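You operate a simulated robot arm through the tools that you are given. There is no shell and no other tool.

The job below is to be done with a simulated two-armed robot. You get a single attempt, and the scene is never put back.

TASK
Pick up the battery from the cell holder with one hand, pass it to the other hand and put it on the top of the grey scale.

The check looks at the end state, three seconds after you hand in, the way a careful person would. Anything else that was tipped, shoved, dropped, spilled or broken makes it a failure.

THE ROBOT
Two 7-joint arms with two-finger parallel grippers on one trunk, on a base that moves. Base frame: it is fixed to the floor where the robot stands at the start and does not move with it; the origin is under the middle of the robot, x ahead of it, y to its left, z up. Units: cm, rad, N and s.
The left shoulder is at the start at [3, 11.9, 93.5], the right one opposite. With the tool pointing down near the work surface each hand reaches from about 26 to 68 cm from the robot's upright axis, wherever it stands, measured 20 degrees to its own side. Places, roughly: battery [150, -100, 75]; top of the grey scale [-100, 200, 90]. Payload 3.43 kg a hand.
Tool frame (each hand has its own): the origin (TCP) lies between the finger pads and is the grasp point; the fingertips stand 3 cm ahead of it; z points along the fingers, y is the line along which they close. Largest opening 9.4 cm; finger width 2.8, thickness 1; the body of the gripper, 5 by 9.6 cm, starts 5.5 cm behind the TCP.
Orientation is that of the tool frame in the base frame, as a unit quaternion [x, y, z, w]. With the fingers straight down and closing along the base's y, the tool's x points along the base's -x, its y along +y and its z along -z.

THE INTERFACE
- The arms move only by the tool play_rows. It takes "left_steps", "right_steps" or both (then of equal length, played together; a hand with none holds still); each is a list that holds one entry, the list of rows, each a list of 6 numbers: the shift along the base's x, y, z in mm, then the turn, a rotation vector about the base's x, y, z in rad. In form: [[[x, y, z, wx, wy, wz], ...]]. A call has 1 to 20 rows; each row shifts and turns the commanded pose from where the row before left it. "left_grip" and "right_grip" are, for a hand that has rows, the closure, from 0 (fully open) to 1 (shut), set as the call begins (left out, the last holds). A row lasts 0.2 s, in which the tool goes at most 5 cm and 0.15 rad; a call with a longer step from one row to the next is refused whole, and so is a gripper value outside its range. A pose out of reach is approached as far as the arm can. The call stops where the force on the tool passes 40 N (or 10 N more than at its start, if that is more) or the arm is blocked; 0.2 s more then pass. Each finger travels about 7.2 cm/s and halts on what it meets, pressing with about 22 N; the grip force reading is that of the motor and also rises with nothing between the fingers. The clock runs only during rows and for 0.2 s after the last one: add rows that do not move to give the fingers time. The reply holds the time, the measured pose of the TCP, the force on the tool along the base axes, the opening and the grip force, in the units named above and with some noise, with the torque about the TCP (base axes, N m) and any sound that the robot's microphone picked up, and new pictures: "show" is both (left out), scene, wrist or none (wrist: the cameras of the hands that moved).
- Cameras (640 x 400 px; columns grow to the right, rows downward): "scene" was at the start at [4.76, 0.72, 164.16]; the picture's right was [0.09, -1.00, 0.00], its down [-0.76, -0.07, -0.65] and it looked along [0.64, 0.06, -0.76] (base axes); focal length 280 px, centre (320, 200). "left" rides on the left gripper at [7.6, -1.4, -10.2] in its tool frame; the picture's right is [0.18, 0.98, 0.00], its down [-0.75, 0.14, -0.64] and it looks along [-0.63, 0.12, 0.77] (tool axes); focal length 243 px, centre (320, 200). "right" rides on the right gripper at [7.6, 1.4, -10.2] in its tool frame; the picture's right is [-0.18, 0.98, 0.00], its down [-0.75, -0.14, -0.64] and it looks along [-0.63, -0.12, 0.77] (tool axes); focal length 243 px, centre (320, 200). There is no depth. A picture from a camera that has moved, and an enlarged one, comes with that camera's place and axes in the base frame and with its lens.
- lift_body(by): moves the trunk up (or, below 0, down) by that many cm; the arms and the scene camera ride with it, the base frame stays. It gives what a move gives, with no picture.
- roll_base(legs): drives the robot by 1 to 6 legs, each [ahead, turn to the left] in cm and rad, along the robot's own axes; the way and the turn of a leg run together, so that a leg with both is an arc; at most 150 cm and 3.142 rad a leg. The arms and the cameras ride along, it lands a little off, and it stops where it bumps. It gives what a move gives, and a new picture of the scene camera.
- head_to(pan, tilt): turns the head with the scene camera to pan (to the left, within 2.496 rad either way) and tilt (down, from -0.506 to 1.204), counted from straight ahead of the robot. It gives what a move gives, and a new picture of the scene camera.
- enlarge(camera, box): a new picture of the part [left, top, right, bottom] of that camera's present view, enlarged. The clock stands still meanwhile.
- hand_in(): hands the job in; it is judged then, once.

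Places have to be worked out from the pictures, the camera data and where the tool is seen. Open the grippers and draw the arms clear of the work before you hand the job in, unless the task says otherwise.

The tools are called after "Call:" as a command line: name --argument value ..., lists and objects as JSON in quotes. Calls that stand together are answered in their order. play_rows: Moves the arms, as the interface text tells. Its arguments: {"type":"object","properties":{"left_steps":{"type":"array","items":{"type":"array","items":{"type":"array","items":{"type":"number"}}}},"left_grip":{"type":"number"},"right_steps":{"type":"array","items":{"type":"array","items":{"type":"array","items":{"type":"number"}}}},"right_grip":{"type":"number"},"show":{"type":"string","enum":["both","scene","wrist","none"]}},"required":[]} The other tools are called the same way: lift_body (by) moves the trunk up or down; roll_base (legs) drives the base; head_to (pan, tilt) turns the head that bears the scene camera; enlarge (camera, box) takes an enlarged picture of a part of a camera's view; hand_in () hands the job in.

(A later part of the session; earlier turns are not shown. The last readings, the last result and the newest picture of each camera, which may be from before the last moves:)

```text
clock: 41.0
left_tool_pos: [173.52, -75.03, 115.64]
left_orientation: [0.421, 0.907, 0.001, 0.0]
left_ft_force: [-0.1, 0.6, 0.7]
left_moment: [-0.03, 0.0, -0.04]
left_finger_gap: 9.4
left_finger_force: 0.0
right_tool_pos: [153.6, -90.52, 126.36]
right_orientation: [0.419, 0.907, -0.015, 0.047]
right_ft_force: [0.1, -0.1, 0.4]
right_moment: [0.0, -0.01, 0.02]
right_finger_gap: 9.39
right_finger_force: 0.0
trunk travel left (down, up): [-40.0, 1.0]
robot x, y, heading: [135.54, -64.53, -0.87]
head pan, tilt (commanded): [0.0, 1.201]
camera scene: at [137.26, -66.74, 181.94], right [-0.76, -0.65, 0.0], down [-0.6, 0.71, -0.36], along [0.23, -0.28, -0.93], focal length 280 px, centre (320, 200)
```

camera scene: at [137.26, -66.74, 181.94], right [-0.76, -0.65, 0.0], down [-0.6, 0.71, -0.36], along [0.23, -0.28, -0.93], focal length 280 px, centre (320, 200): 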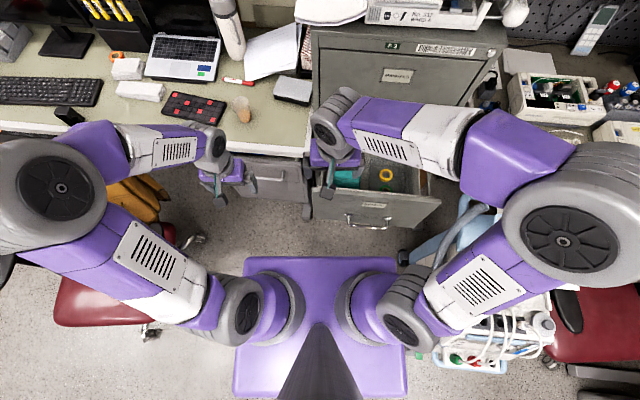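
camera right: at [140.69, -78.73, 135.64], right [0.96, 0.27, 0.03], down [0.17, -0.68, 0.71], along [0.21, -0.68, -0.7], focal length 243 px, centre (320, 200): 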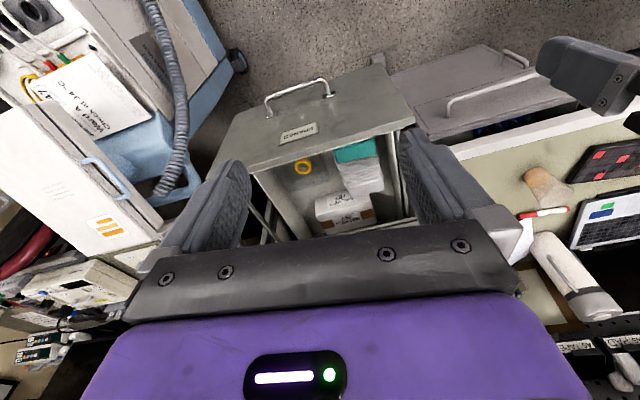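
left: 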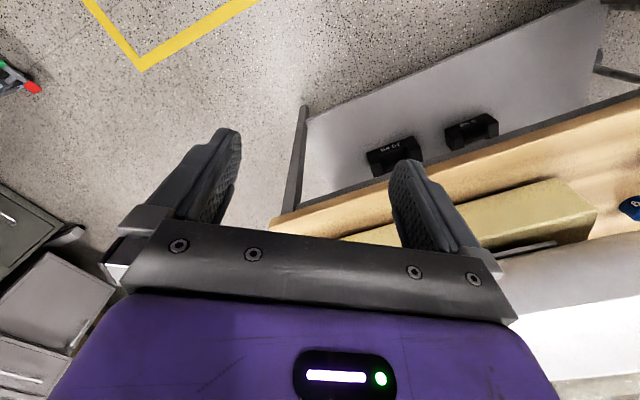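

I turn the right tool to the drawer's direction (yaw −0.98), lean it 0.6 rad so the camera and wrist stay clear of the panel, and bring it above the battery at z≈106 to inspect closely.

Call:
play_rows --right_steps '[[[1.5, -20, -20, 0, 0, -0.113], [1.5, -20, -20, 0.0969, 0.0654, 0], [1.5, -20, -26, 0.0969, 0.0654, 0], [1.5, -20, -26, 0.0969, 0.0654, 0], [1.5, -20, -28, 0.0969, 0.0654, 0], [1.5, -20, -28, 0.0969, 0.0654, 0], [1.5, -20, -28, 0.0969, 0.0654, 0], [1.5, -20, -28, 0, 0, 0], [0, 0, 0, 0, 0, 0]]]' --show "both"

Call:
enlarge --camera "right" --box '[220, 80, 420, 205]'

```text
clock: 43.0
left_tool_pos: [173.52, -74.94, 115.68]
left_orientation: [0.421, 0.907, 0.0, 0.0]
left_ft_force: [0.1, 0.9, -0.3]
left_moment: [-0.03, 0.0, -0.03]
left_finger_gap: 9.4
left_finger_force: 0.0
right_tool_pos: [155.06, -106.7, 106.09]
right_orientation: [0.45, 0.842, 0.144, -0.261]
right_ft_force: [0.2, -0.5, -0.3]
right_moment: [0.01, -0.04, -0.01]
right_finger_gap: 9.38
right_finger_force: 0.0
trunk travel left (down, up): [-40.0, 1.0]
robot x, y, heading: [135.4, -64.87, -0.873]
head pan, tilt (commanded): [0.0, 1.201]
camera scene: at [137.3, -66.76, 181.94], right [-0.76, -0.65, 0.0], down [-0.6, 0.71, -0.36], along [0.23, -0.28, -0.93], focal length 280 px, centre (320, 200)
camera right: at [155.93, -105.75, 118.72], right [0.9, 0.42, -0.1], down [0.43, -0.9, 0.1], along [-0.05, -0.13, -0.99], focal length 243 px, centre (320, 200)
```

scene: 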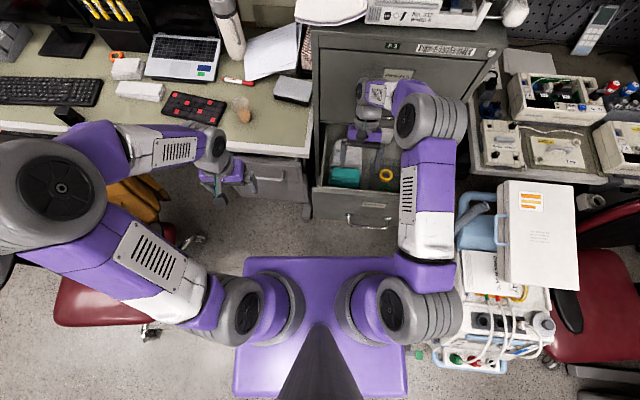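
right: 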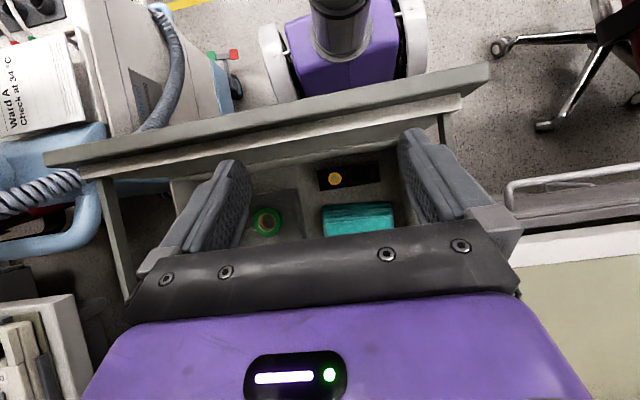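

```text
3.20 times, centred on (320, 142) of right
camera zoom: at [155.93, -105.75, 118.72], right [0.9, 0.42, -0.1], down [0.43, -0.9, 0.1], along [-0.05, -0.13, -0.99], focal length 776 px, centre (320, 384)
```

zoom: 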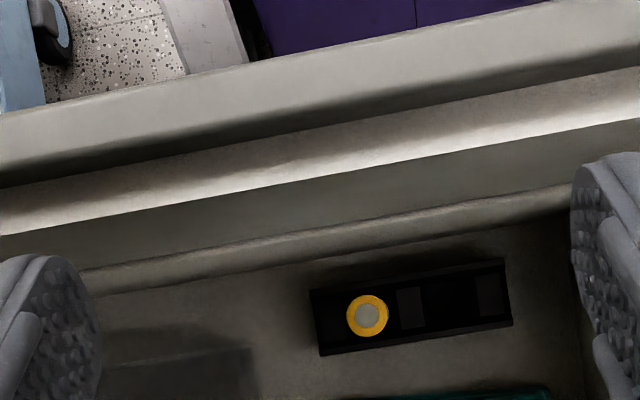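

The view confirms battery top at about [154.7,-106.6], lip 4.3 cm in front; with the 0.6 lean the camera clears the lip. I descend straight to z≈92 and check alignment.

Call:
play_rows --right_steps '[[[0, -1, -23, 0, 0, 0], [0, -1, -23, 0, 0, 0], [0, -1, -23, 0, 0, 0], [0, -1, -23, 0, 0, 0], [0, 0, -23, 0, 0, 0], [0, 0, -23, 0, 0, 0], [0, 0, 0, 0, 0, 0]]]' --show "both"

Call:
enlarge --camera "right" --box '[220, 80, 420, 205]'

```text
clock: 44.6
left_tool_pos: [173.04, -74.15, 115.79]
left_orientation: [0.421, 0.907, -0.003, 0.003]
left_ft_force: [-0.8, 0.5, -0.7]
left_moment: [0.0, -0.01, 0.02]
left_finger_gap: 9.4
left_finger_force: 0.0
right_tool_pos: [154.85, -106.28, 92.26]
right_orientation: [0.45, 0.842, 0.144, -0.26]
right_ft_force: [0.3, 0.5, 0.0]
right_moment: [0.03, -0.02, -0.01]
right_finger_gap: 9.39
right_finger_force: 0.1
trunk travel left (down, up): [-40.0, 1.0]
robot x, y, heading: [135.65, -64.79, -0.866]
head pan, tilt (commanded): [0.0, 1.201]
camera scene: at [136.61, -65.55, 181.96], right [-0.76, -0.65, 0.0], down [-0.6, 0.71, -0.37], along [0.24, -0.28, -0.93], focal length 280 px, centre (320, 200)
camera right: at [155.6, -105.12, 104.95], right [0.9, 0.42, -0.1], down [0.43, -0.9, 0.1], along [-0.04, -0.13, -0.99], focal length 243 px, centre (320, 200)
```

scene: 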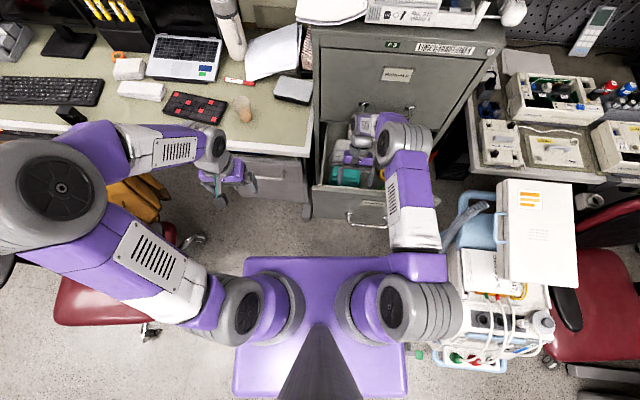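
right: 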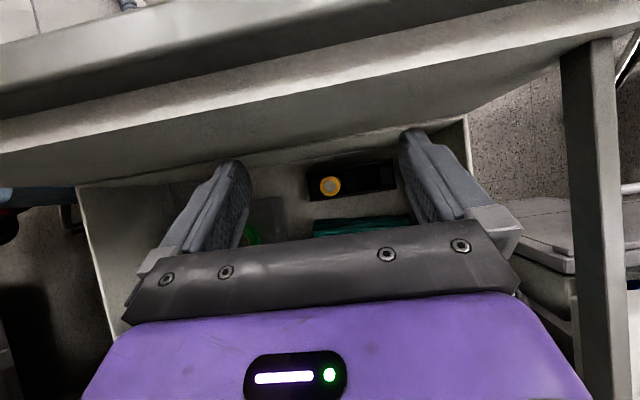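

```text
3.20 times, centred on (320, 142) of right
camera zoom: at [155.6, -105.12, 104.95], right [0.9, 0.42, -0.1], down [0.43, -0.9, 0.1], along [-0.04, -0.13, -0.99], focal length 776 px, centre (320, 384)
```

zoom: 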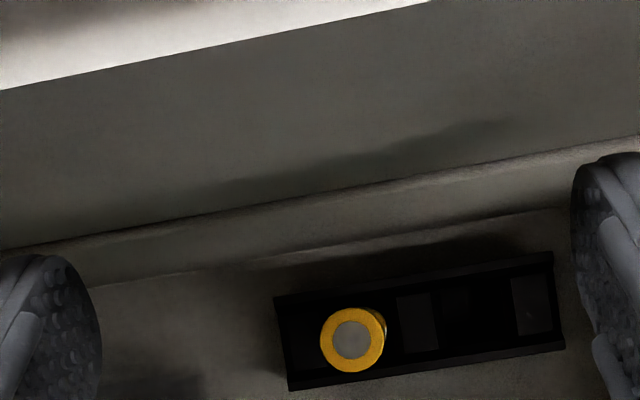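

The scene camera and left hand shifted back about 1 cm during the descent, which suggests my right arm touches something above the wrist sensor. I enlarge the scene to look for the contact before going on.

Call:
enlarge --camera "scene" --box '[310, 80, 470, 260]'

Call:
enlarge --camera "left" --box '[0, 0, 640, 400]'

```text
2.22 times, centred on (390, 170) of scene
camera zoom: at [136.61, -65.55, 181.96], right [-0.76, -0.65, 0.0], down [-0.6, 0.71, -0.37], along [0.24, -0.28, -0.93], focal length 623 px, centre (164, 267)
```

zoom: 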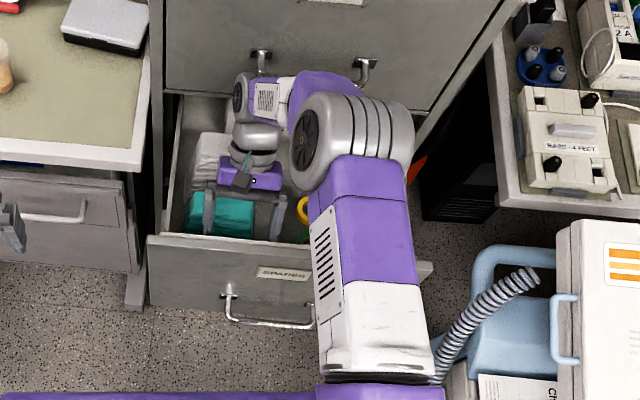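

```text
1.00 times, centred on (320, 200) of left (not enlarged: the box is as wide or as high as the picture)
camera zoom: at [166.96, -69.1, 126.0], right [0.63, 0.77, 0.0], down [0.59, -0.48, 0.65], along [0.5, -0.41, -0.76], focal length 243 px, centre (320, 200)
```

zoom: 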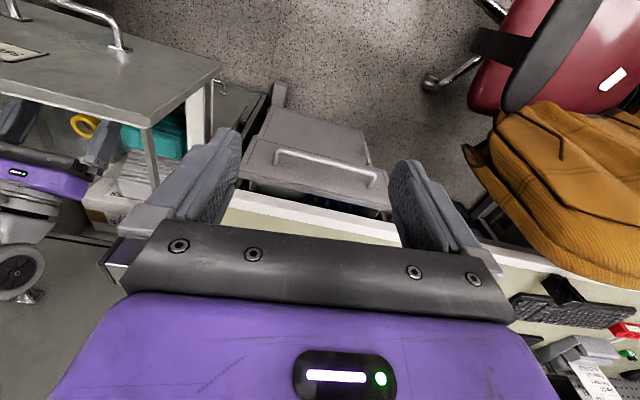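

The wrist cylinder seems to be pressing on the upper drawer's face or handle because of the forward lean. I go back up first, and then will use a hand pose yawed 45° with less lean.

Call:
play_rows --right_steps '[[[0, 0, 25, 0, 0, 0], [0, 0, 30, 0, 0, 0], [0, 0, 30, 0, 0, 0], [0, 0, 30, 0, 0, 0], [0, 0, 30, 0, 0, 0], [-11, 17, 30, 0, 0, 0], [-11, 17, 30, 0, 0, 0], [0, 0, 0, 0, 0, 0]]]' --show "scene"

```text
clock: 46.4
left_tool_pos: [173.55, -75.03, 115.63]
left_orientation: [0.421, 0.907, 0.0, 0.0]
left_ft_force: [-0.9, 0.1, 0.4]
left_moment: [0.05, -0.01, 0.02]
left_finger_gap: 9.38
left_finger_force: 0.0
right_tool_pos: [152.88, -103.64, 112.92]
right_orientation: [0.451, 0.841, 0.144, -0.261]
right_ft_force: [0.1, -0.4, 0.2]
right_moment: [0.01, 0.02, -0.02]
right_finger_gap: 9.38
right_finger_force: 0.0
trunk travel left (down, up): [-40.0, 1.0]
robot x, y, heading: [135.87, -64.84, -0.87]
head pan, tilt (commanded): [0.0, 1.201]
camera scene: at [137.38, -66.91, 181.93], right [-0.76, -0.65, 0.0], down [-0.6, 0.71, -0.36], along [0.23, -0.28, -0.93], focal length 280 px, centre (320, 200)
```

scene: 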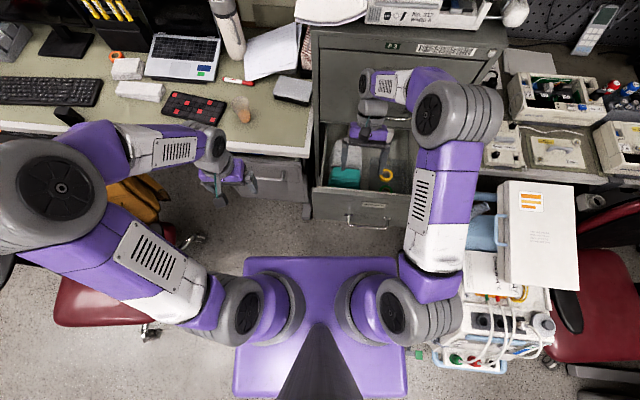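

Pulling up restored the tilt, confirming light contact with the cabinet; nothing moved. Now I reorient the right hand: un-lean, yaw 45° to the right of the drawer axis, then lean 0.45.

Call:
play_rows --right_steps '[[[0, 0, 0, -0.124, -0.0838, 0], [0, 0, 0, -0.124, -0.0838, 0], [0, 0, 0, -0.124, -0.0838, 0], [0, 0, 0, -0.124, -0.0838, 0], [0, 0, 0, 0, 0, -0.1308], [0, 0, 0, 0, 0, -0.1308], [0, 0, 0, 0, 0, -0.1308], [0, 0, 0, 0, 0, -0.1308], [0, 0, 0, 0, 0, -0.1308], [0, 0, 0, 0, 0, -0.1308], [0, 0, 0, 0.1473, -0.0285, 0], [0, 0, 0, 0.1473, -0.0285, 0], [0, 0, 0, 0.1473, -0.0285, 0], [0, 0, 0, 0, 0, 0]]]' --right_grip 0.4 --show "both"

```text
clock: 49.4
left_tool_pos: [173.54, -74.83, 115.65]
left_orientation: [0.421, 0.907, 0.0, 0.0]
left_ft_force: [0.0, 0.1, -0.7]
left_moment: [0.0, -0.01, 0.0]
left_finger_gap: 9.39
left_finger_force: 0.0
right_tool_pos: [152.66, -103.46, 112.64]
right_orientation: [0.753, 0.618, 0.179, -0.14]
right_ft_force: [0.2, 0.1, 0.3]
right_moment: [-0.01, 0.03, 0.02]
right_finger_gap: 5.62
right_finger_force: 0.1
trunk travel left (down, up): [-40.0, 1.0]
robot x, y, heading: [135.57, -64.56, -0.866]
head pan, tilt (commanded): [0.0, 1.201]
camera scene: at [137.31, -66.75, 181.94], right [-0.76, -0.65, 0.0], down [-0.6, 0.71, -0.36], along [0.23, -0.28, -0.93], focal length 280 px, centre (320, 200)
camera right: at [154.34, -101.49, 125.17], right [0.93, -0.36, -0.07], down [-0.33, -0.91, 0.24], along [-0.15, -0.2, -0.97], focal length 243 px, centre (320, 200)
```

scene: 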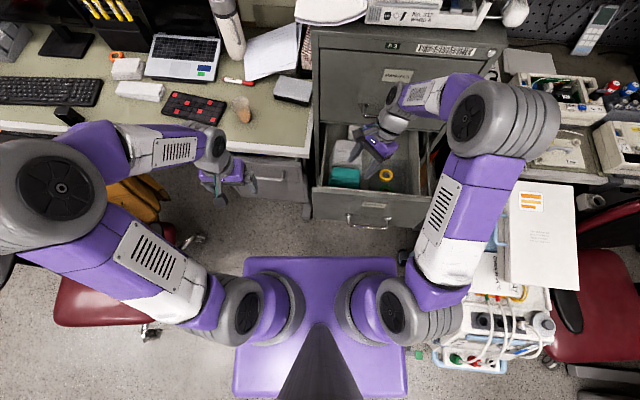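
right: 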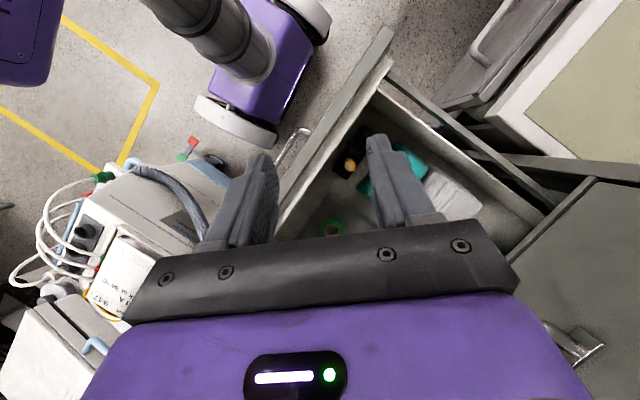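

The hand is now yawed and leaned 0.456 with no contact. I set the opening to about 4 cm (it must stay clear of the panel wall) and descend to z≈92 above the battery, watching for any shift of the robot.

Call:
play_rows --right_steps '[[[5, -9, -20, 0, 0, 0], [5, -9, -26, 0, 0, 0], [5, -9, -26, 0, 0, 0], [4.6, -8.4, -26, 0, 0, 0], [0, 0, -27, 0, 0, 0], [0, 0, -27, 0, 0, 0], [0, 0, -27, 0, 0, 0], [0, 0, -27, 0, 0, 0], [0, 0, 0, 0, 0, 0]]]' --right_grip 0.575 --show "both"

Call:
enlarge --camera "right" --box '[220, 80, 420, 205]'

```text
clock: 51.4
left_tool_pos: [173.42, -74.89, 115.55]
left_orientation: [0.421, 0.907, 0.001, 0.001]
left_ft_force: [-0.6, -0.5, 0.7]
left_moment: [-0.01, 0.04, 0.02]
left_finger_gap: 9.39
left_finger_force: 0.0
right_tool_pos: [154.7, -106.9, 92.3]
right_orientation: [0.753, 0.618, 0.178, -0.138]
right_ft_force: [0.9, 0.4, -1.3]
right_moment: [0.01, -0.02, 0.02]
right_finger_gap: 4.0
right_finger_force: 0.1
trunk travel left (down, up): [-40.0, 1.0]
robot x, y, heading: [135.59, -65.0, -0.865]
head pan, tilt (commanded): [0.0, 1.201]
camera scene: at [137.3, -66.79, 181.94], right [-0.76, -0.65, 0.0], down [-0.6, 0.71, -0.36], along [0.23, -0.28, -0.93], focal length 280 px, centre (320, 200)
camera right: at [156.41, -104.76, 104.66], right [0.93, -0.36, -0.07], down [-0.33, -0.91, 0.24], along [-0.15, -0.2, -0.97], focal length 243 px, centre (320, 200)
```

scene: 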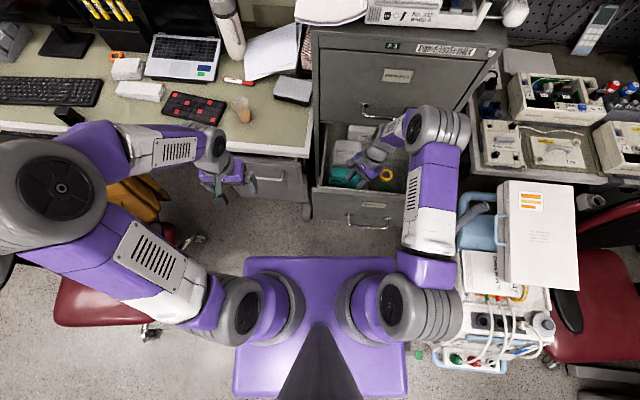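
right: 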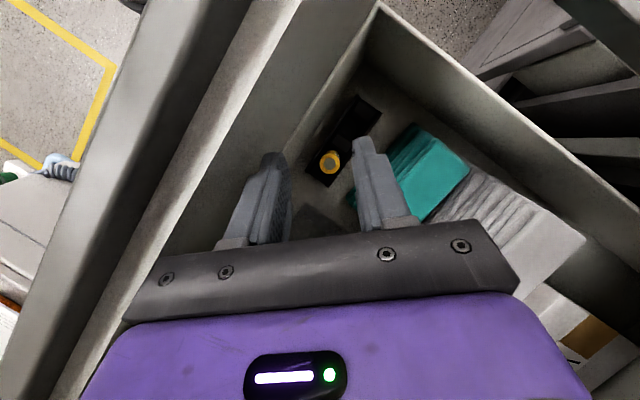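

```text
3.20 times, centred on (320, 142) of right
camera zoom: at [156.41, -104.76, 104.66], right [0.93, -0.36, -0.07], down [-0.33, -0.91, 0.24], along [-0.15, -0.2, -0.97], focal length 776 px, centre (320, 384)
```

zoom: 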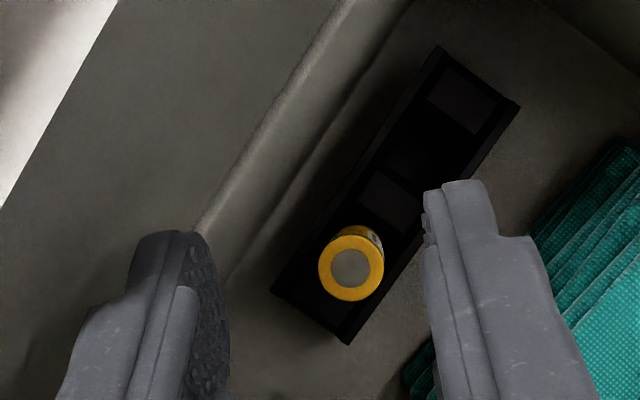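

No contact this time, and the battery is laterally aligned within about 1 mm. I narrow the opening to about 3.4 cm, shift 9 mm along the lean direction to stay off the panel's inner ledge, and descend to z≈84.

Call:
play_rows --right_steps '[[[-1, -9, 0, 0, 0, 0], [0, 0, -20, 0, 0, 0], [0, 0, -22, 0, 0, 0], [0, 0, -22, 0, 0, 0], [0, 0, -18, 0, 0, 0], [0, 0, 0, 0, 0, 0]]]' --right_grip 0.64 --show "both"

Call:
enlarge --camera "right" --box '[220, 80, 420, 205]'

```text
clock: 52.8
left_tool_pos: [173.54, -74.94, 115.58]
left_orientation: [0.421, 0.907, 0.0, 0.001]
left_ft_force: [0.5, -0.9, -0.8]
left_moment: [-0.01, -0.01, 0.01]
left_finger_gap: 9.4
left_finger_force: 0.1
right_tool_pos: [154.72, -108.17, 83.96]
right_orientation: [0.753, 0.618, 0.179, -0.139]
right_ft_force: [-0.1, 0.0, -0.6]
right_moment: [-0.01, 0.03, -0.01]
right_finger_gap: 3.38
right_finger_force: 0.0
trunk travel left (down, up): [-40.0, 1.0]
robot x, y, heading: [135.49, -65.18, -0.87]
head pan, tilt (commanded): [0.0, 1.201]
camera scene: at [137.3, -66.81, 181.94], right [-0.76, -0.65, 0.0], down [-0.6, 0.71, -0.36], along [0.23, -0.28, -0.93], focal length 280 px, centre (320, 200)
camera right: at [156.29, -106.08, 96.31], right [0.93, -0.36, -0.07], down [-0.33, -0.91, 0.24], along [-0.15, -0.2, -0.97], focal length 243 px, centre (320, 200)
```

scene: 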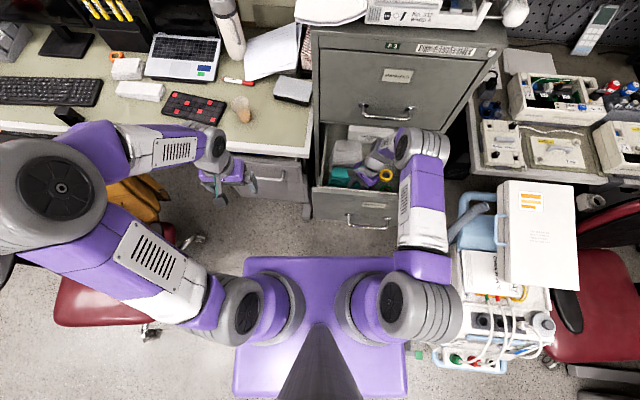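
right: 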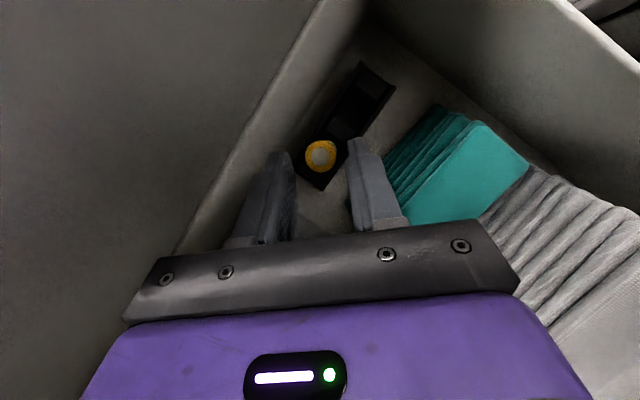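

```text
3.20 times, centred on (320, 142) of right
camera zoom: at [156.29, -106.08, 96.31], right [0.93, -0.36, -0.07], down [-0.33, -0.91, 0.24], along [-0.15, -0.2, -0.97], focal length 776 px, centre (320, 384)
```

zoom: 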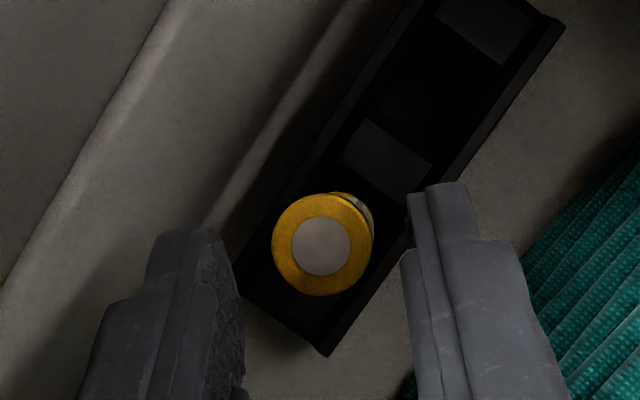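

Battery centre is about 2 mm toward the left finger relative to mid-gap, so I correct by (-1.5,+3.4) mm and go down to z≈81 to check again before straddling it.

Call:
play_rows --right_steps '[[[-1.5, 3.4, 0, 0, 0, 0], [0, 0, -10, 0, 0, 0], [0, 0, -10, 0, 0, 0], [0, 0, -9, 0, 0, 0], [0, 0, 0, 0, 0, 0], [0, 0, 0, 0, 0, 0]]]' --show "wrist"

Call:
enlarge --camera "right" --box '[220, 80, 420, 205]'

```text
clock: 54.2
left_tool_pos: [173.45, -75.01, 115.59]
left_orientation: [0.421, 0.907, 0.0, 0.0]
left_ft_force: [-0.9, 0.2, 1.2]
left_moment: [0.0, 0.01, 0.01]
left_finger_gap: 9.38
left_finger_force: 0.0
right_tool_pos: [154.47, -107.76, 81.08]
right_orientation: [0.753, 0.618, 0.178, -0.14]
right_ft_force: [-0.9, 0.1, 0.0]
right_moment: [-0.01, 0.01, -0.04]
right_finger_gap: 3.37
right_finger_force: 0.0
trunk travel left (down, up): [-40.0, 1.0]
robot x, y, heading: [135.35, -64.83, -0.87]
head pan, tilt (commanded): [0.0, 1.201]
camera right: at [156.12, -105.63, 93.45], right [0.93, -0.36, -0.07], down [-0.33, -0.91, 0.24], along [-0.15, -0.2, -0.97], focal length 243 px, centre (320, 200)
```

right: 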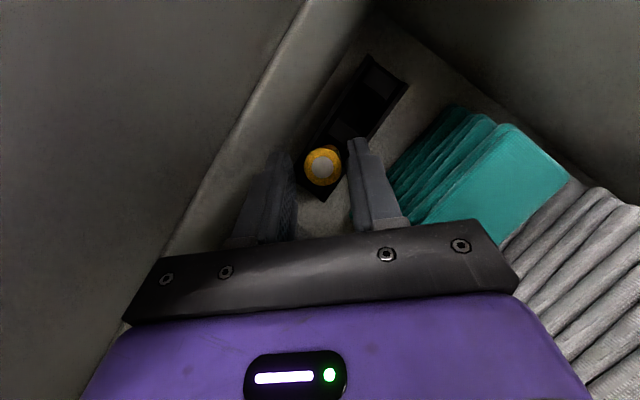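

```text
3.20 times, centred on (320, 142) of right
camera zoom: at [156.12, -105.63, 93.45], right [0.93, -0.36, -0.07], down [-0.33, -0.91, 0.24], along [-0.15, -0.2, -0.97], focal length 776 px, centre (320, 384)
```

zoom: 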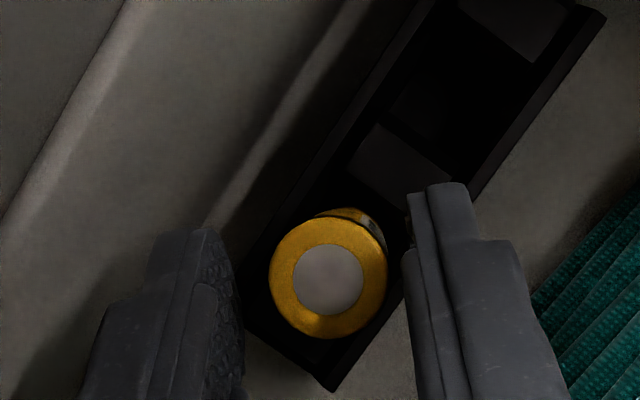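

Battery is centred within about 1 mm and its top is near z≈77.8. I descend 2.1 cm to z≈79 and check forces before closing.

Call:
play_rows --right_steps '[[[1, 0, -7, 0, 0, 0], [0, 0, -7, 0, 0, 0], [0, 0, -7, 0, 0, 0], [0, 0, 0, 0, 0, 0], [0, 0, 0, 0, 0, 0]]]' --show "wrist"

Call:
enlarge --camera "right" --box '[220, 80, 420, 205]'

```text
clock: 55.4
left_tool_pos: [173.5, -75.01, 115.67]
left_orientation: [0.421, 0.907, 0.001, 0.0]
left_ft_force: [0.0, -0.5, 0.3]
left_moment: [-0.03, 0.0, -0.02]
left_finger_gap: 9.39
left_finger_force: 0.0
right_tool_pos: [154.57, -107.63, 78.88]
right_orientation: [0.752, 0.619, 0.178, -0.139]
right_ft_force: [-0.3, -0.4, 0.2]
right_moment: [0.0, 0.01, -0.01]
right_finger_gap: 3.39
right_finger_force: 0.0
trunk travel left (down, up): [-40.0, 1.0]
robot x, y, heading: [135.6, -64.69, -0.87]
head pan, tilt (commanded): [0.0, 1.201]
camera right: at [156.19, -105.56, 91.32], right [0.93, -0.36, -0.07], down [-0.33, -0.91, 0.24], along [-0.15, -0.2, -0.97], focal length 243 px, centre (320, 200)
```

right: 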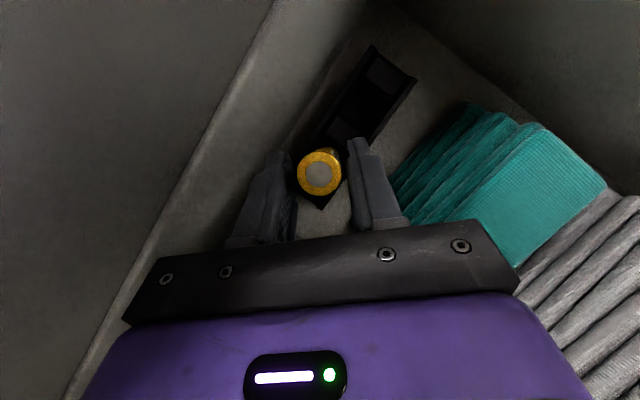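

```text
3.20 times, centred on (320, 142) of right
camera zoom: at [156.19, -105.56, 91.32], right [0.93, -0.36, -0.07], down [-0.33, -0.91, 0.24], along [-0.15, -0.2, -0.97], focal length 776 px, centre (320, 384)
```

zoom: 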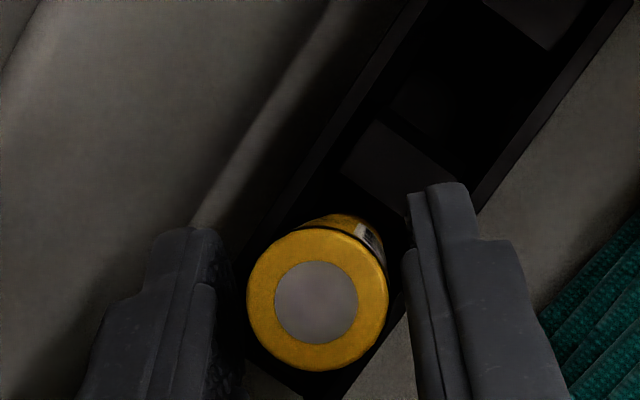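

The battery top is between the pads (top about 0.7 cm below TCP level) and centred. I close the right gripper on it.

Call:
play_rows --right_steps '[[[0, 0, 0, 0, 0, 0], [0, 0, 0, 0, 0, 0], [0, 0, 0, 0, 0, 0], [0, 0, 0, 0, 0, 0]]]' --right_grip 1.0 --show "wrist"

Call:
enlarge --camera "right" --box '[220, 80, 420, 205]'

```text
clock: 56.4
left_tool_pos: [173.47, -74.96, 115.7]
left_orientation: [0.421, 0.907, 0.0, -0.001]
left_ft_force: [-0.2, 0.6, 0.2]
left_moment: [0.03, 0.02, 0.03]
left_finger_gap: 9.4
left_finger_force: 0.1
right_tool_pos: [154.63, -107.56, 79.0]
right_orientation: [0.753, 0.618, 0.178, -0.14]
right_ft_force: [-0.1, 0.9, 0.2]
right_moment: [-0.01, -0.01, 0.03]
right_finger_gap: 2.37
right_finger_force: 22.3
trunk travel left (down, up): [-40.0, 1.0]
robot x, y, heading: [135.47, -64.84, -0.869]
head pan, tilt (commanded): [0.0, 1.201]
camera right: at [156.19, -105.57, 91.33], right [0.93, -0.36, -0.07], down [-0.33, -0.91, 0.24], along [-0.15, -0.2, -0.97], focal length 243 px, centre (320, 200)
```

right: 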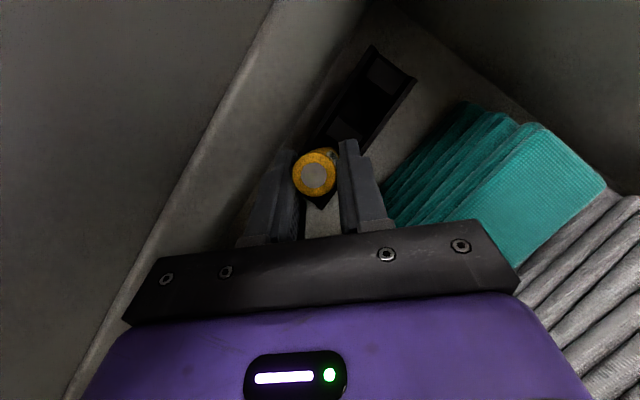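

```text
3.20 times, centred on (320, 142) of right
camera zoom: at [156.19, -105.57, 91.33], right [0.93, -0.36, -0.07], down [-0.33, -0.91, 0.24], along [-0.15, -0.2, -0.97], focal length 776 px, centre (320, 384)
```

zoom: 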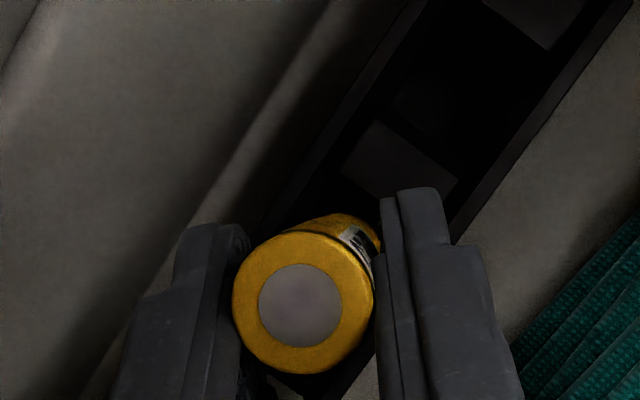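

Gripped: the gap is 2.37 cm at 22 N. I lift slowly 3 cm straight up and check that only the battery comes.

Call:
play_rows --right_steps '[[[0, 0, 6, 0, 0, 0], [0, 0, 6, 0, 0, 0], [0, 0, 6, 0, 0, 0], [0, 0, 6, 0, 0, 0], [0, 0, 6, 0, 0, 0], [0, 0, 0, 0, 0, 0]]]' --show "wrist"

Call:
enlarge --camera "right" --box '[220, 50, 420, 205]'

```text
clock: 57.8
left_tool_pos: [173.56, -75.01, 115.61]
left_orientation: [0.421, 0.907, 0.0, 0.0]
left_ft_force: [0.5, 0.4, -0.1]
left_moment: [-0.02, 0.0, -0.03]
left_finger_gap: 9.41
left_finger_force: 0.1
right_tool_pos: [154.4, -107.56, 81.92]
right_orientation: [0.752, 0.619, 0.178, -0.14]
right_ft_force: [0.6, -0.4, -0.9]
right_moment: [-0.02, -0.03, 0.0]
right_finger_gap: 2.42
right_finger_force: 21.7
trunk travel left (down, up): [-40.0, 1.0]
robot x, y, heading: [135.17, -65.06, -0.869]
head pan, tilt (commanded): [0.0, 1.201]
camera right: at [156.13, -105.48, 94.27], right [0.93, -0.36, -0.07], down [-0.33, -0.91, 0.24], along [-0.15, -0.2, -0.97], focal length 243 px, centre (320, 200)
```

right: 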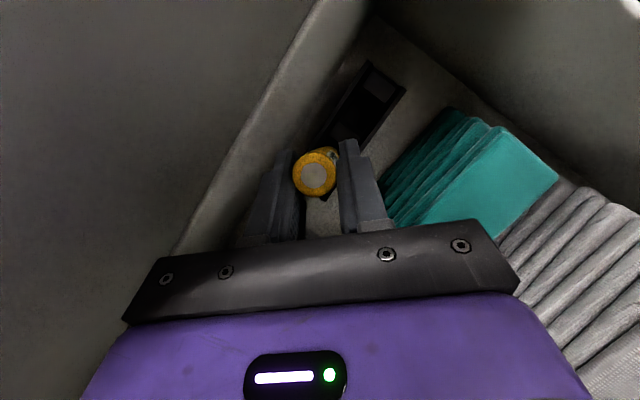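

```text
2.58 times, centred on (320, 128) of right
camera zoom: at [156.13, -105.48, 94.27], right [0.93, -0.36, -0.07], down [-0.33, -0.91, 0.24], along [-0.15, -0.2, -0.97], focal length 626 px, centre (320, 387)
```

zoom: 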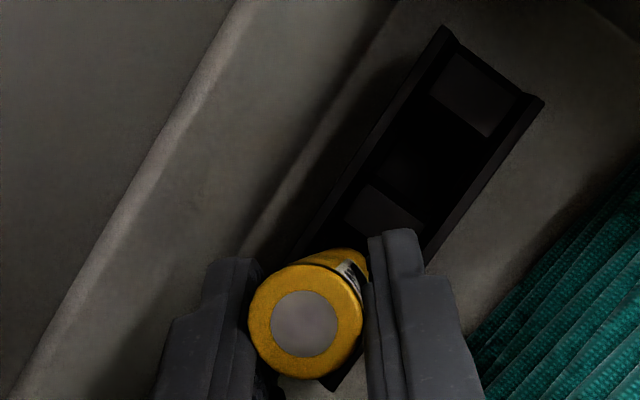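

The battery rises with the hand and the holder stays behind. I lift further straight up in steps to z≈113, clear of the panel.

Call:
play_rows --right_steps '[[[0, 0, 10, 0, 0, 0], [0, 0, 10, 0, 0, 0], [0, 0, 15, 0, 0, 0], [0, 0, 20, 0, 0, 0], [0, 0, 20, 0, 0, 0], [0, 0, 25, 0, 0, 0], [0, 0, 25, 0, 0, 0], [0, 0, 25, 0, 0, 0], [0, 0, 25, 0, 0, 0], [0, 0, 25, 0, 0, 0], [0, 0, 25, 0, 0, 0], [0, 0, 25, 0, 0, 0], [0, 0, 25, 0, 0, 0], [0, 0, 25, 0, 0, 0], [0, 0, 10, 0, 0, 0], [0, 0, 0, 0, 0, 0]]]' --show "both"

Call:
enlarge --camera "right" --box '[220, 50, 420, 205]'

Call:
enlarge --camera "scene" --box '[310, 80, 470, 240]'

```text
clock: 61.2
left_tool_pos: [173.46, -74.93, 115.62]
left_orientation: [0.421, 0.907, 0.0, -0.001]
left_ft_force: [0.3, -0.4, -0.7]
left_moment: [0.02, 0.01, -0.01]
left_finger_gap: 9.39
left_finger_force: 0.0
right_tool_pos: [154.36, -107.62, 112.93]
right_orientation: [0.753, 0.617, 0.179, -0.141]
right_ft_force: [-0.3, 0.6, -0.9]
right_moment: [0.01, 0.03, 0.02]
right_finger_gap: 2.39
right_finger_force: 22.3
trunk travel left (down, up): [-40.0, 1.0]
robot x, y, heading: [135.61, -65.28, -0.869]
head pan, tilt (commanded): [0.0, 1.201]
camera scene: at [137.31, -66.84, 181.94], right [-0.76, -0.65, 0.0], down [-0.6, 0.71, -0.36], along [0.23, -0.28, -0.93], focal length 280 px, centre (320, 200)
camera right: at [156.11, -105.58, 125.41], right [0.93, -0.36, -0.07], down [-0.33, -0.91, 0.24], along [-0.15, -0.2, -0.97], focal length 243 px, centre (320, 200)
```

scene: 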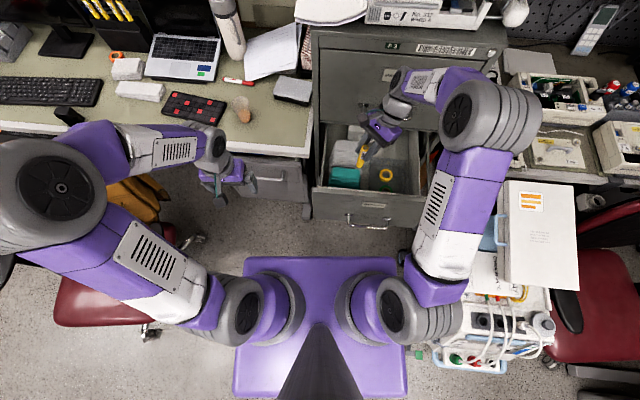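
right: 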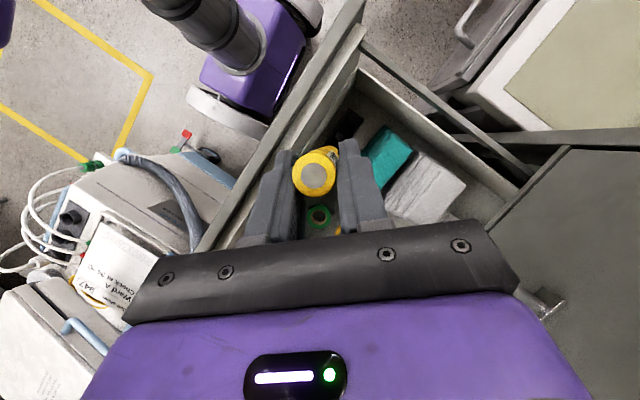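

```text
2.58 times, centred on (320, 128) of right
camera zoom: at [156.11, -105.58, 125.41], right [0.93, -0.36, -0.07], down [-0.33, -0.91, 0.24], along [-0.15, -0.2, -0.97], focal length 626 px, centre (320, 387)
```

zoom: 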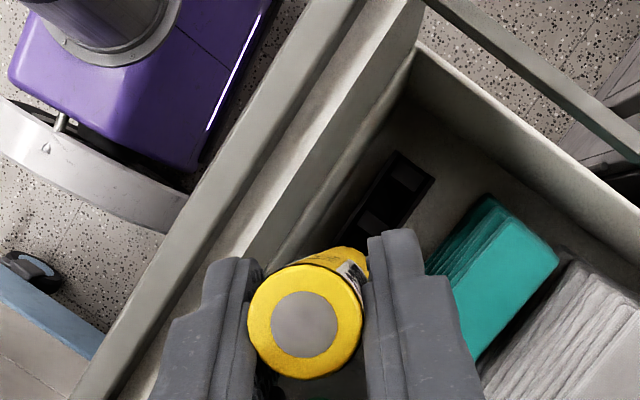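

```text
2.50 times, centred on (390, 160) of scene
camera zoom: at [137.31, -66.84, 181.94], right [-0.76, -0.65, 0.0], down [-0.6, 0.71, -0.36], along [0.23, -0.28, -0.93], focal length 701 px, centre (145, 300)
```

zoom: 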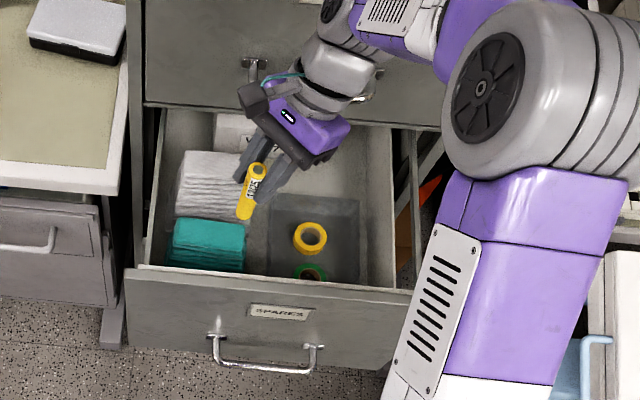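

The battery (about 8 cm long, 2.4 cm thick) is held upright and clear of the drawer. I back the robot straight away from the cabinet by 35 cm to have free space for the hand-over.

Call:
roll_base --legs '[[-35, 0]]'

Call:
head_to --pan -0.15 --tilt 0.85

```text
clock: 63.4
left_tool_pos: [151.08, -48.68, 115.62]
left_orientation: [0.424, 0.906, 0.001, 0.0]
left_ft_force: [0.1, -1.0, -0.4]
left_moment: [-0.01, -0.01, 0.0]
left_finger_gap: 9.41
left_finger_force: 0.1
right_tool_pos: [131.79, -81.12, 112.94]
right_orientation: [0.755, 0.616, 0.179, -0.14]
right_ft_force: [0.2, -0.2, 0.5]
right_moment: [-0.01, -0.02, -0.02]
right_finger_gap: 2.41
right_finger_force: 22.1
trunk travel left (down, up): [-40.0, 1.0]
robot x, y, heading: [113.31, -38.18, -0.875]
head pan, tilt (commanded): [0.0, 1.201]
camera scene: at [115.02, -40.32, 181.94], right [-0.77, -0.64, 0.0], down [-0.6, 0.72, -0.36], along [0.23, -0.28, -0.93], focal length 280 px, centre (320, 200)
```

scene: 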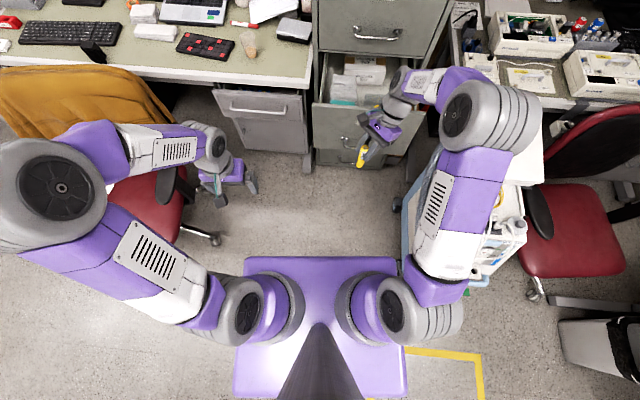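

```text
clock: 64.3
left_tool_pos: [151.18, -48.62, 115.53]
left_orientation: [0.424, 0.906, -0.001, 0.0]
left_ft_force: [0.5, 0.3, 0.1]
left_moment: [-0.02, 0.0, 0.02]
left_finger_gap: 9.37
left_finger_force: 0.1
right_tool_pos: [132.01, -81.16, 112.91]
right_orientation: [0.755, 0.616, 0.179, -0.139]
right_ft_force: [-0.9, -0.1, -0.8]
right_moment: [-0.04, 0.02, 0.03]
right_finger_gap: 2.43
right_finger_force: 21.6
trunk travel left (down, up): [-40.0, 1.0]
robot x, y, heading: [113.04, -38.16, -0.876]
head pan, tilt (commanded): [-0.15, 0.85]
camera scene: at [115.52, -42.73, 184.3], right [-0.85, -0.52, 0.0], down [-0.39, 0.64, -0.66], along [0.34, -0.56, -0.75], focal length 280 px, centre (320, 200)
```

scene: 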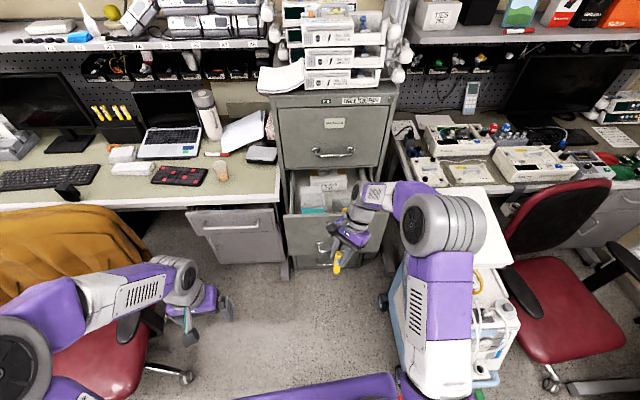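

The robot is 35 cm back and the drawer looks undisturbed. I enlarge the held battery to measure its length.

Call:
enlarge --camera "scene" --box '[310, 200, 400, 280]'

```text
5.00 times, centred on (355, 240) of scene
camera zoom: at [115.52, -42.73, 184.3], right [-0.85, -0.52, 0.0], down [-0.39, 0.64, -0.66], along [0.34, -0.56, -0.75], focal length 1402 px, centre (145, 0)
```

zoom: 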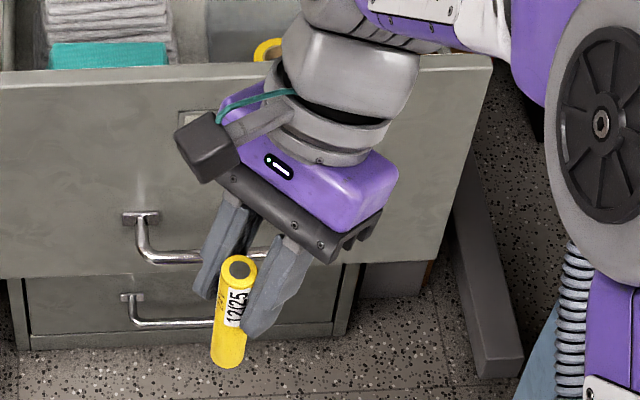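

The scene view indicates a battery about 9.3 cm long and 2 cm thick, reaching from about 1.8 cm above to 7.4 cm below the right TCP, so about 4.4 cm is free below the right fingers. I bring the right hand to the hand-over spot and turn the left hand to yaw −1.77, pitched 30° below horizontal.

Call:
play_rows --right_steps '[[[18, 6.9, 0, 0, 0, 0], [18, 6.9, 0, 0, 0, 0], [18, 6.9, 0, 0, 0, 0], [18, 6.8, 0, 0, 0, 0], [0, 0, 0, 0, 0, 0], [0, 0, 0, 0, 0, 0], [0, 0, 0, 0, 0, 0], [0, 0, 0, 0, 0, 0], [0, 0, 0, 0, 0, 0], [0, 0, 0, 0, 0, 0], [0, 0, 0, 0, 0, 0], [0, 0, 0, 0, 0, 0], [0, 0, 0, 0, 0, 0], [0, 0, 0, 0, 0, 0]]]' --left_steps '[[[0, 0, 0, 0, 0, -0.149], [0, 0, 0, 0, 0, -0.149], [0, 0, 0, 0, 0, -0.149], [0, 0, 0, 0, 0, -0.149], [0, 0, 0, 0, 0, -0.149], [0, 0, 0, 0, 0, -0.149], [0, 0, 0, -0.1466, 0.0295, 0], [0, 0, 0, -0.1466, 0.0295, 0], [0, 0, 0, -0.1466, 0.0295, 0], [0, 0, 0, -0.1466, 0.0295, 0], [0, 0, 0, -0.1466, 0.0295, 0], [0, 0, 0, -0.1466, 0.0295, 0], [0, 0, 0, -0.1466, 0.0295, 0], [0, 0, 0, 0, 0, 0]]]' --show "both"

```text
clock: 67.3
left_tool_pos: [151.05, -48.74, 115.59]
left_orientation: [0.671, 0.548, -0.388, 0.317]
left_ft_force: [-0.4, 0.5, 0.0]
left_moment: [-0.04, 0.04, 0.01]
left_finger_gap: 9.39
left_finger_force: 0.0
right_tool_pos: [139.06, -78.48, 112.97]
right_orientation: [0.754, 0.617, 0.179, -0.14]
right_ft_force: [0.6, -0.2, -1.6]
right_moment: [0.01, 0.02, 0.04]
right_finger_gap: 2.38
right_finger_force: 22.1
trunk travel left (down, up): [-40.0, 1.0]
robot x, y, heading: [113.41, -38.59, -0.873]
head pan, tilt (commanded): [-0.15, 0.85]
camera scene: at [115.41, -42.72, 184.31], right [-0.85, -0.52, 0.0], down [-0.39, 0.64, -0.66], along [0.34, -0.56, -0.75], focal length 280 px, centre (320, 200)
camera right: at [140.76, -76.5, 125.44], right [0.93, -0.36, -0.07], down [-0.34, -0.91, 0.24], along [-0.15, -0.2, -0.97], focal length 243 px, centre (320, 200)
camera left: at [152.1, -35.9, 114.07], right [0.98, -0.1, -0.16], down [0.17, 0.15, 0.97], along [-0.08, -0.98, 0.16], focal length 243 px, centre (320, 200)
```

scene: 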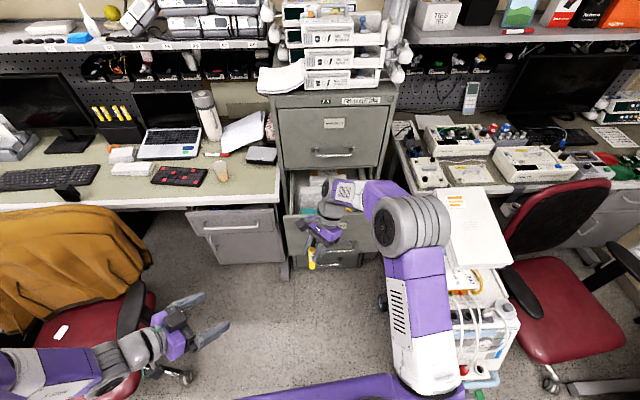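
right: 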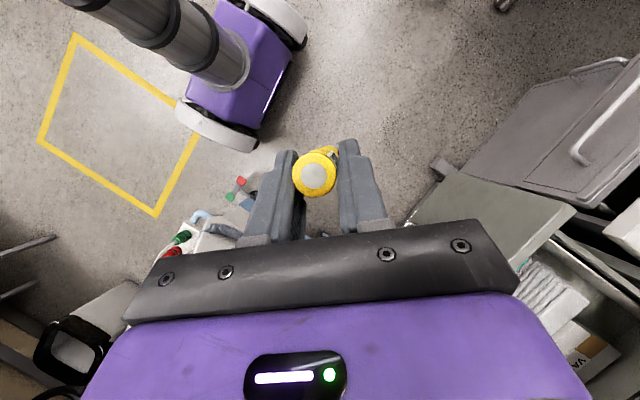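
left: 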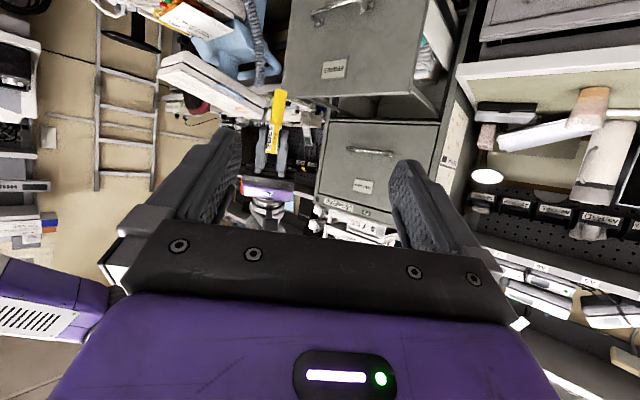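

Both hands reached their poses; the left camera sees the battery and the right fingers side-on (upside down). I enlarge that to measure the battery's ends.

Call:
enlarge --camera "left" --box '[220, 70, 340, 220]'

Call:
enlarge --camera "scene" --box '[280, 190, 360, 280]'

```text
2.67 times, centred on (280, 145) of left
camera zoom: at [152.1, -35.9, 114.07], right [0.98, -0.1, -0.16], down [0.17, 0.15, 0.97], along [-0.08, -0.98, 0.16], focal length 647 px, centre (427, 347)
```

zoom: 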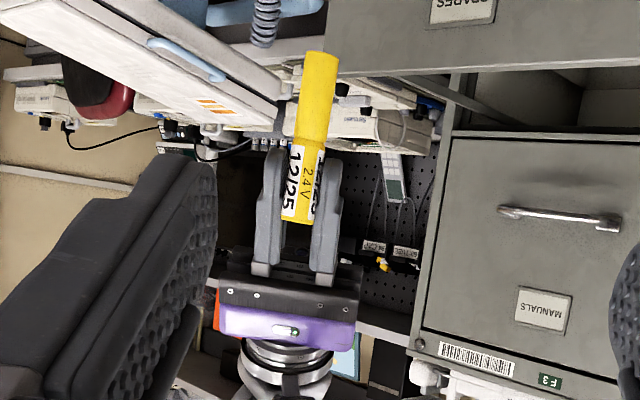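

```text
4.44 times, centred on (320, 235) of scene
camera zoom: at [115.41, -42.72, 184.31], right [-0.85, -0.52, 0.0], down [-0.39, 0.64, -0.66], along [0.34, -0.56, -0.75], focal length 1246 px, centre (320, 44)
```

zoom: 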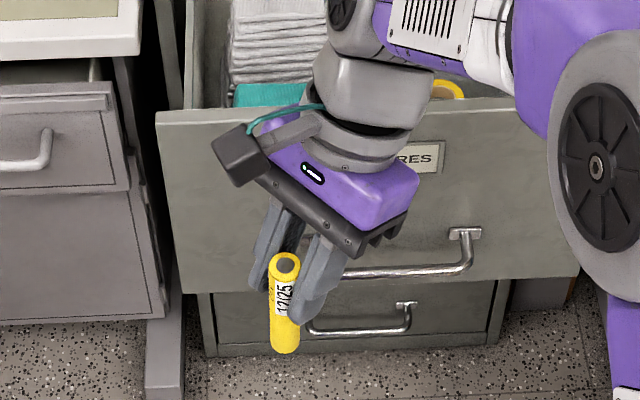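

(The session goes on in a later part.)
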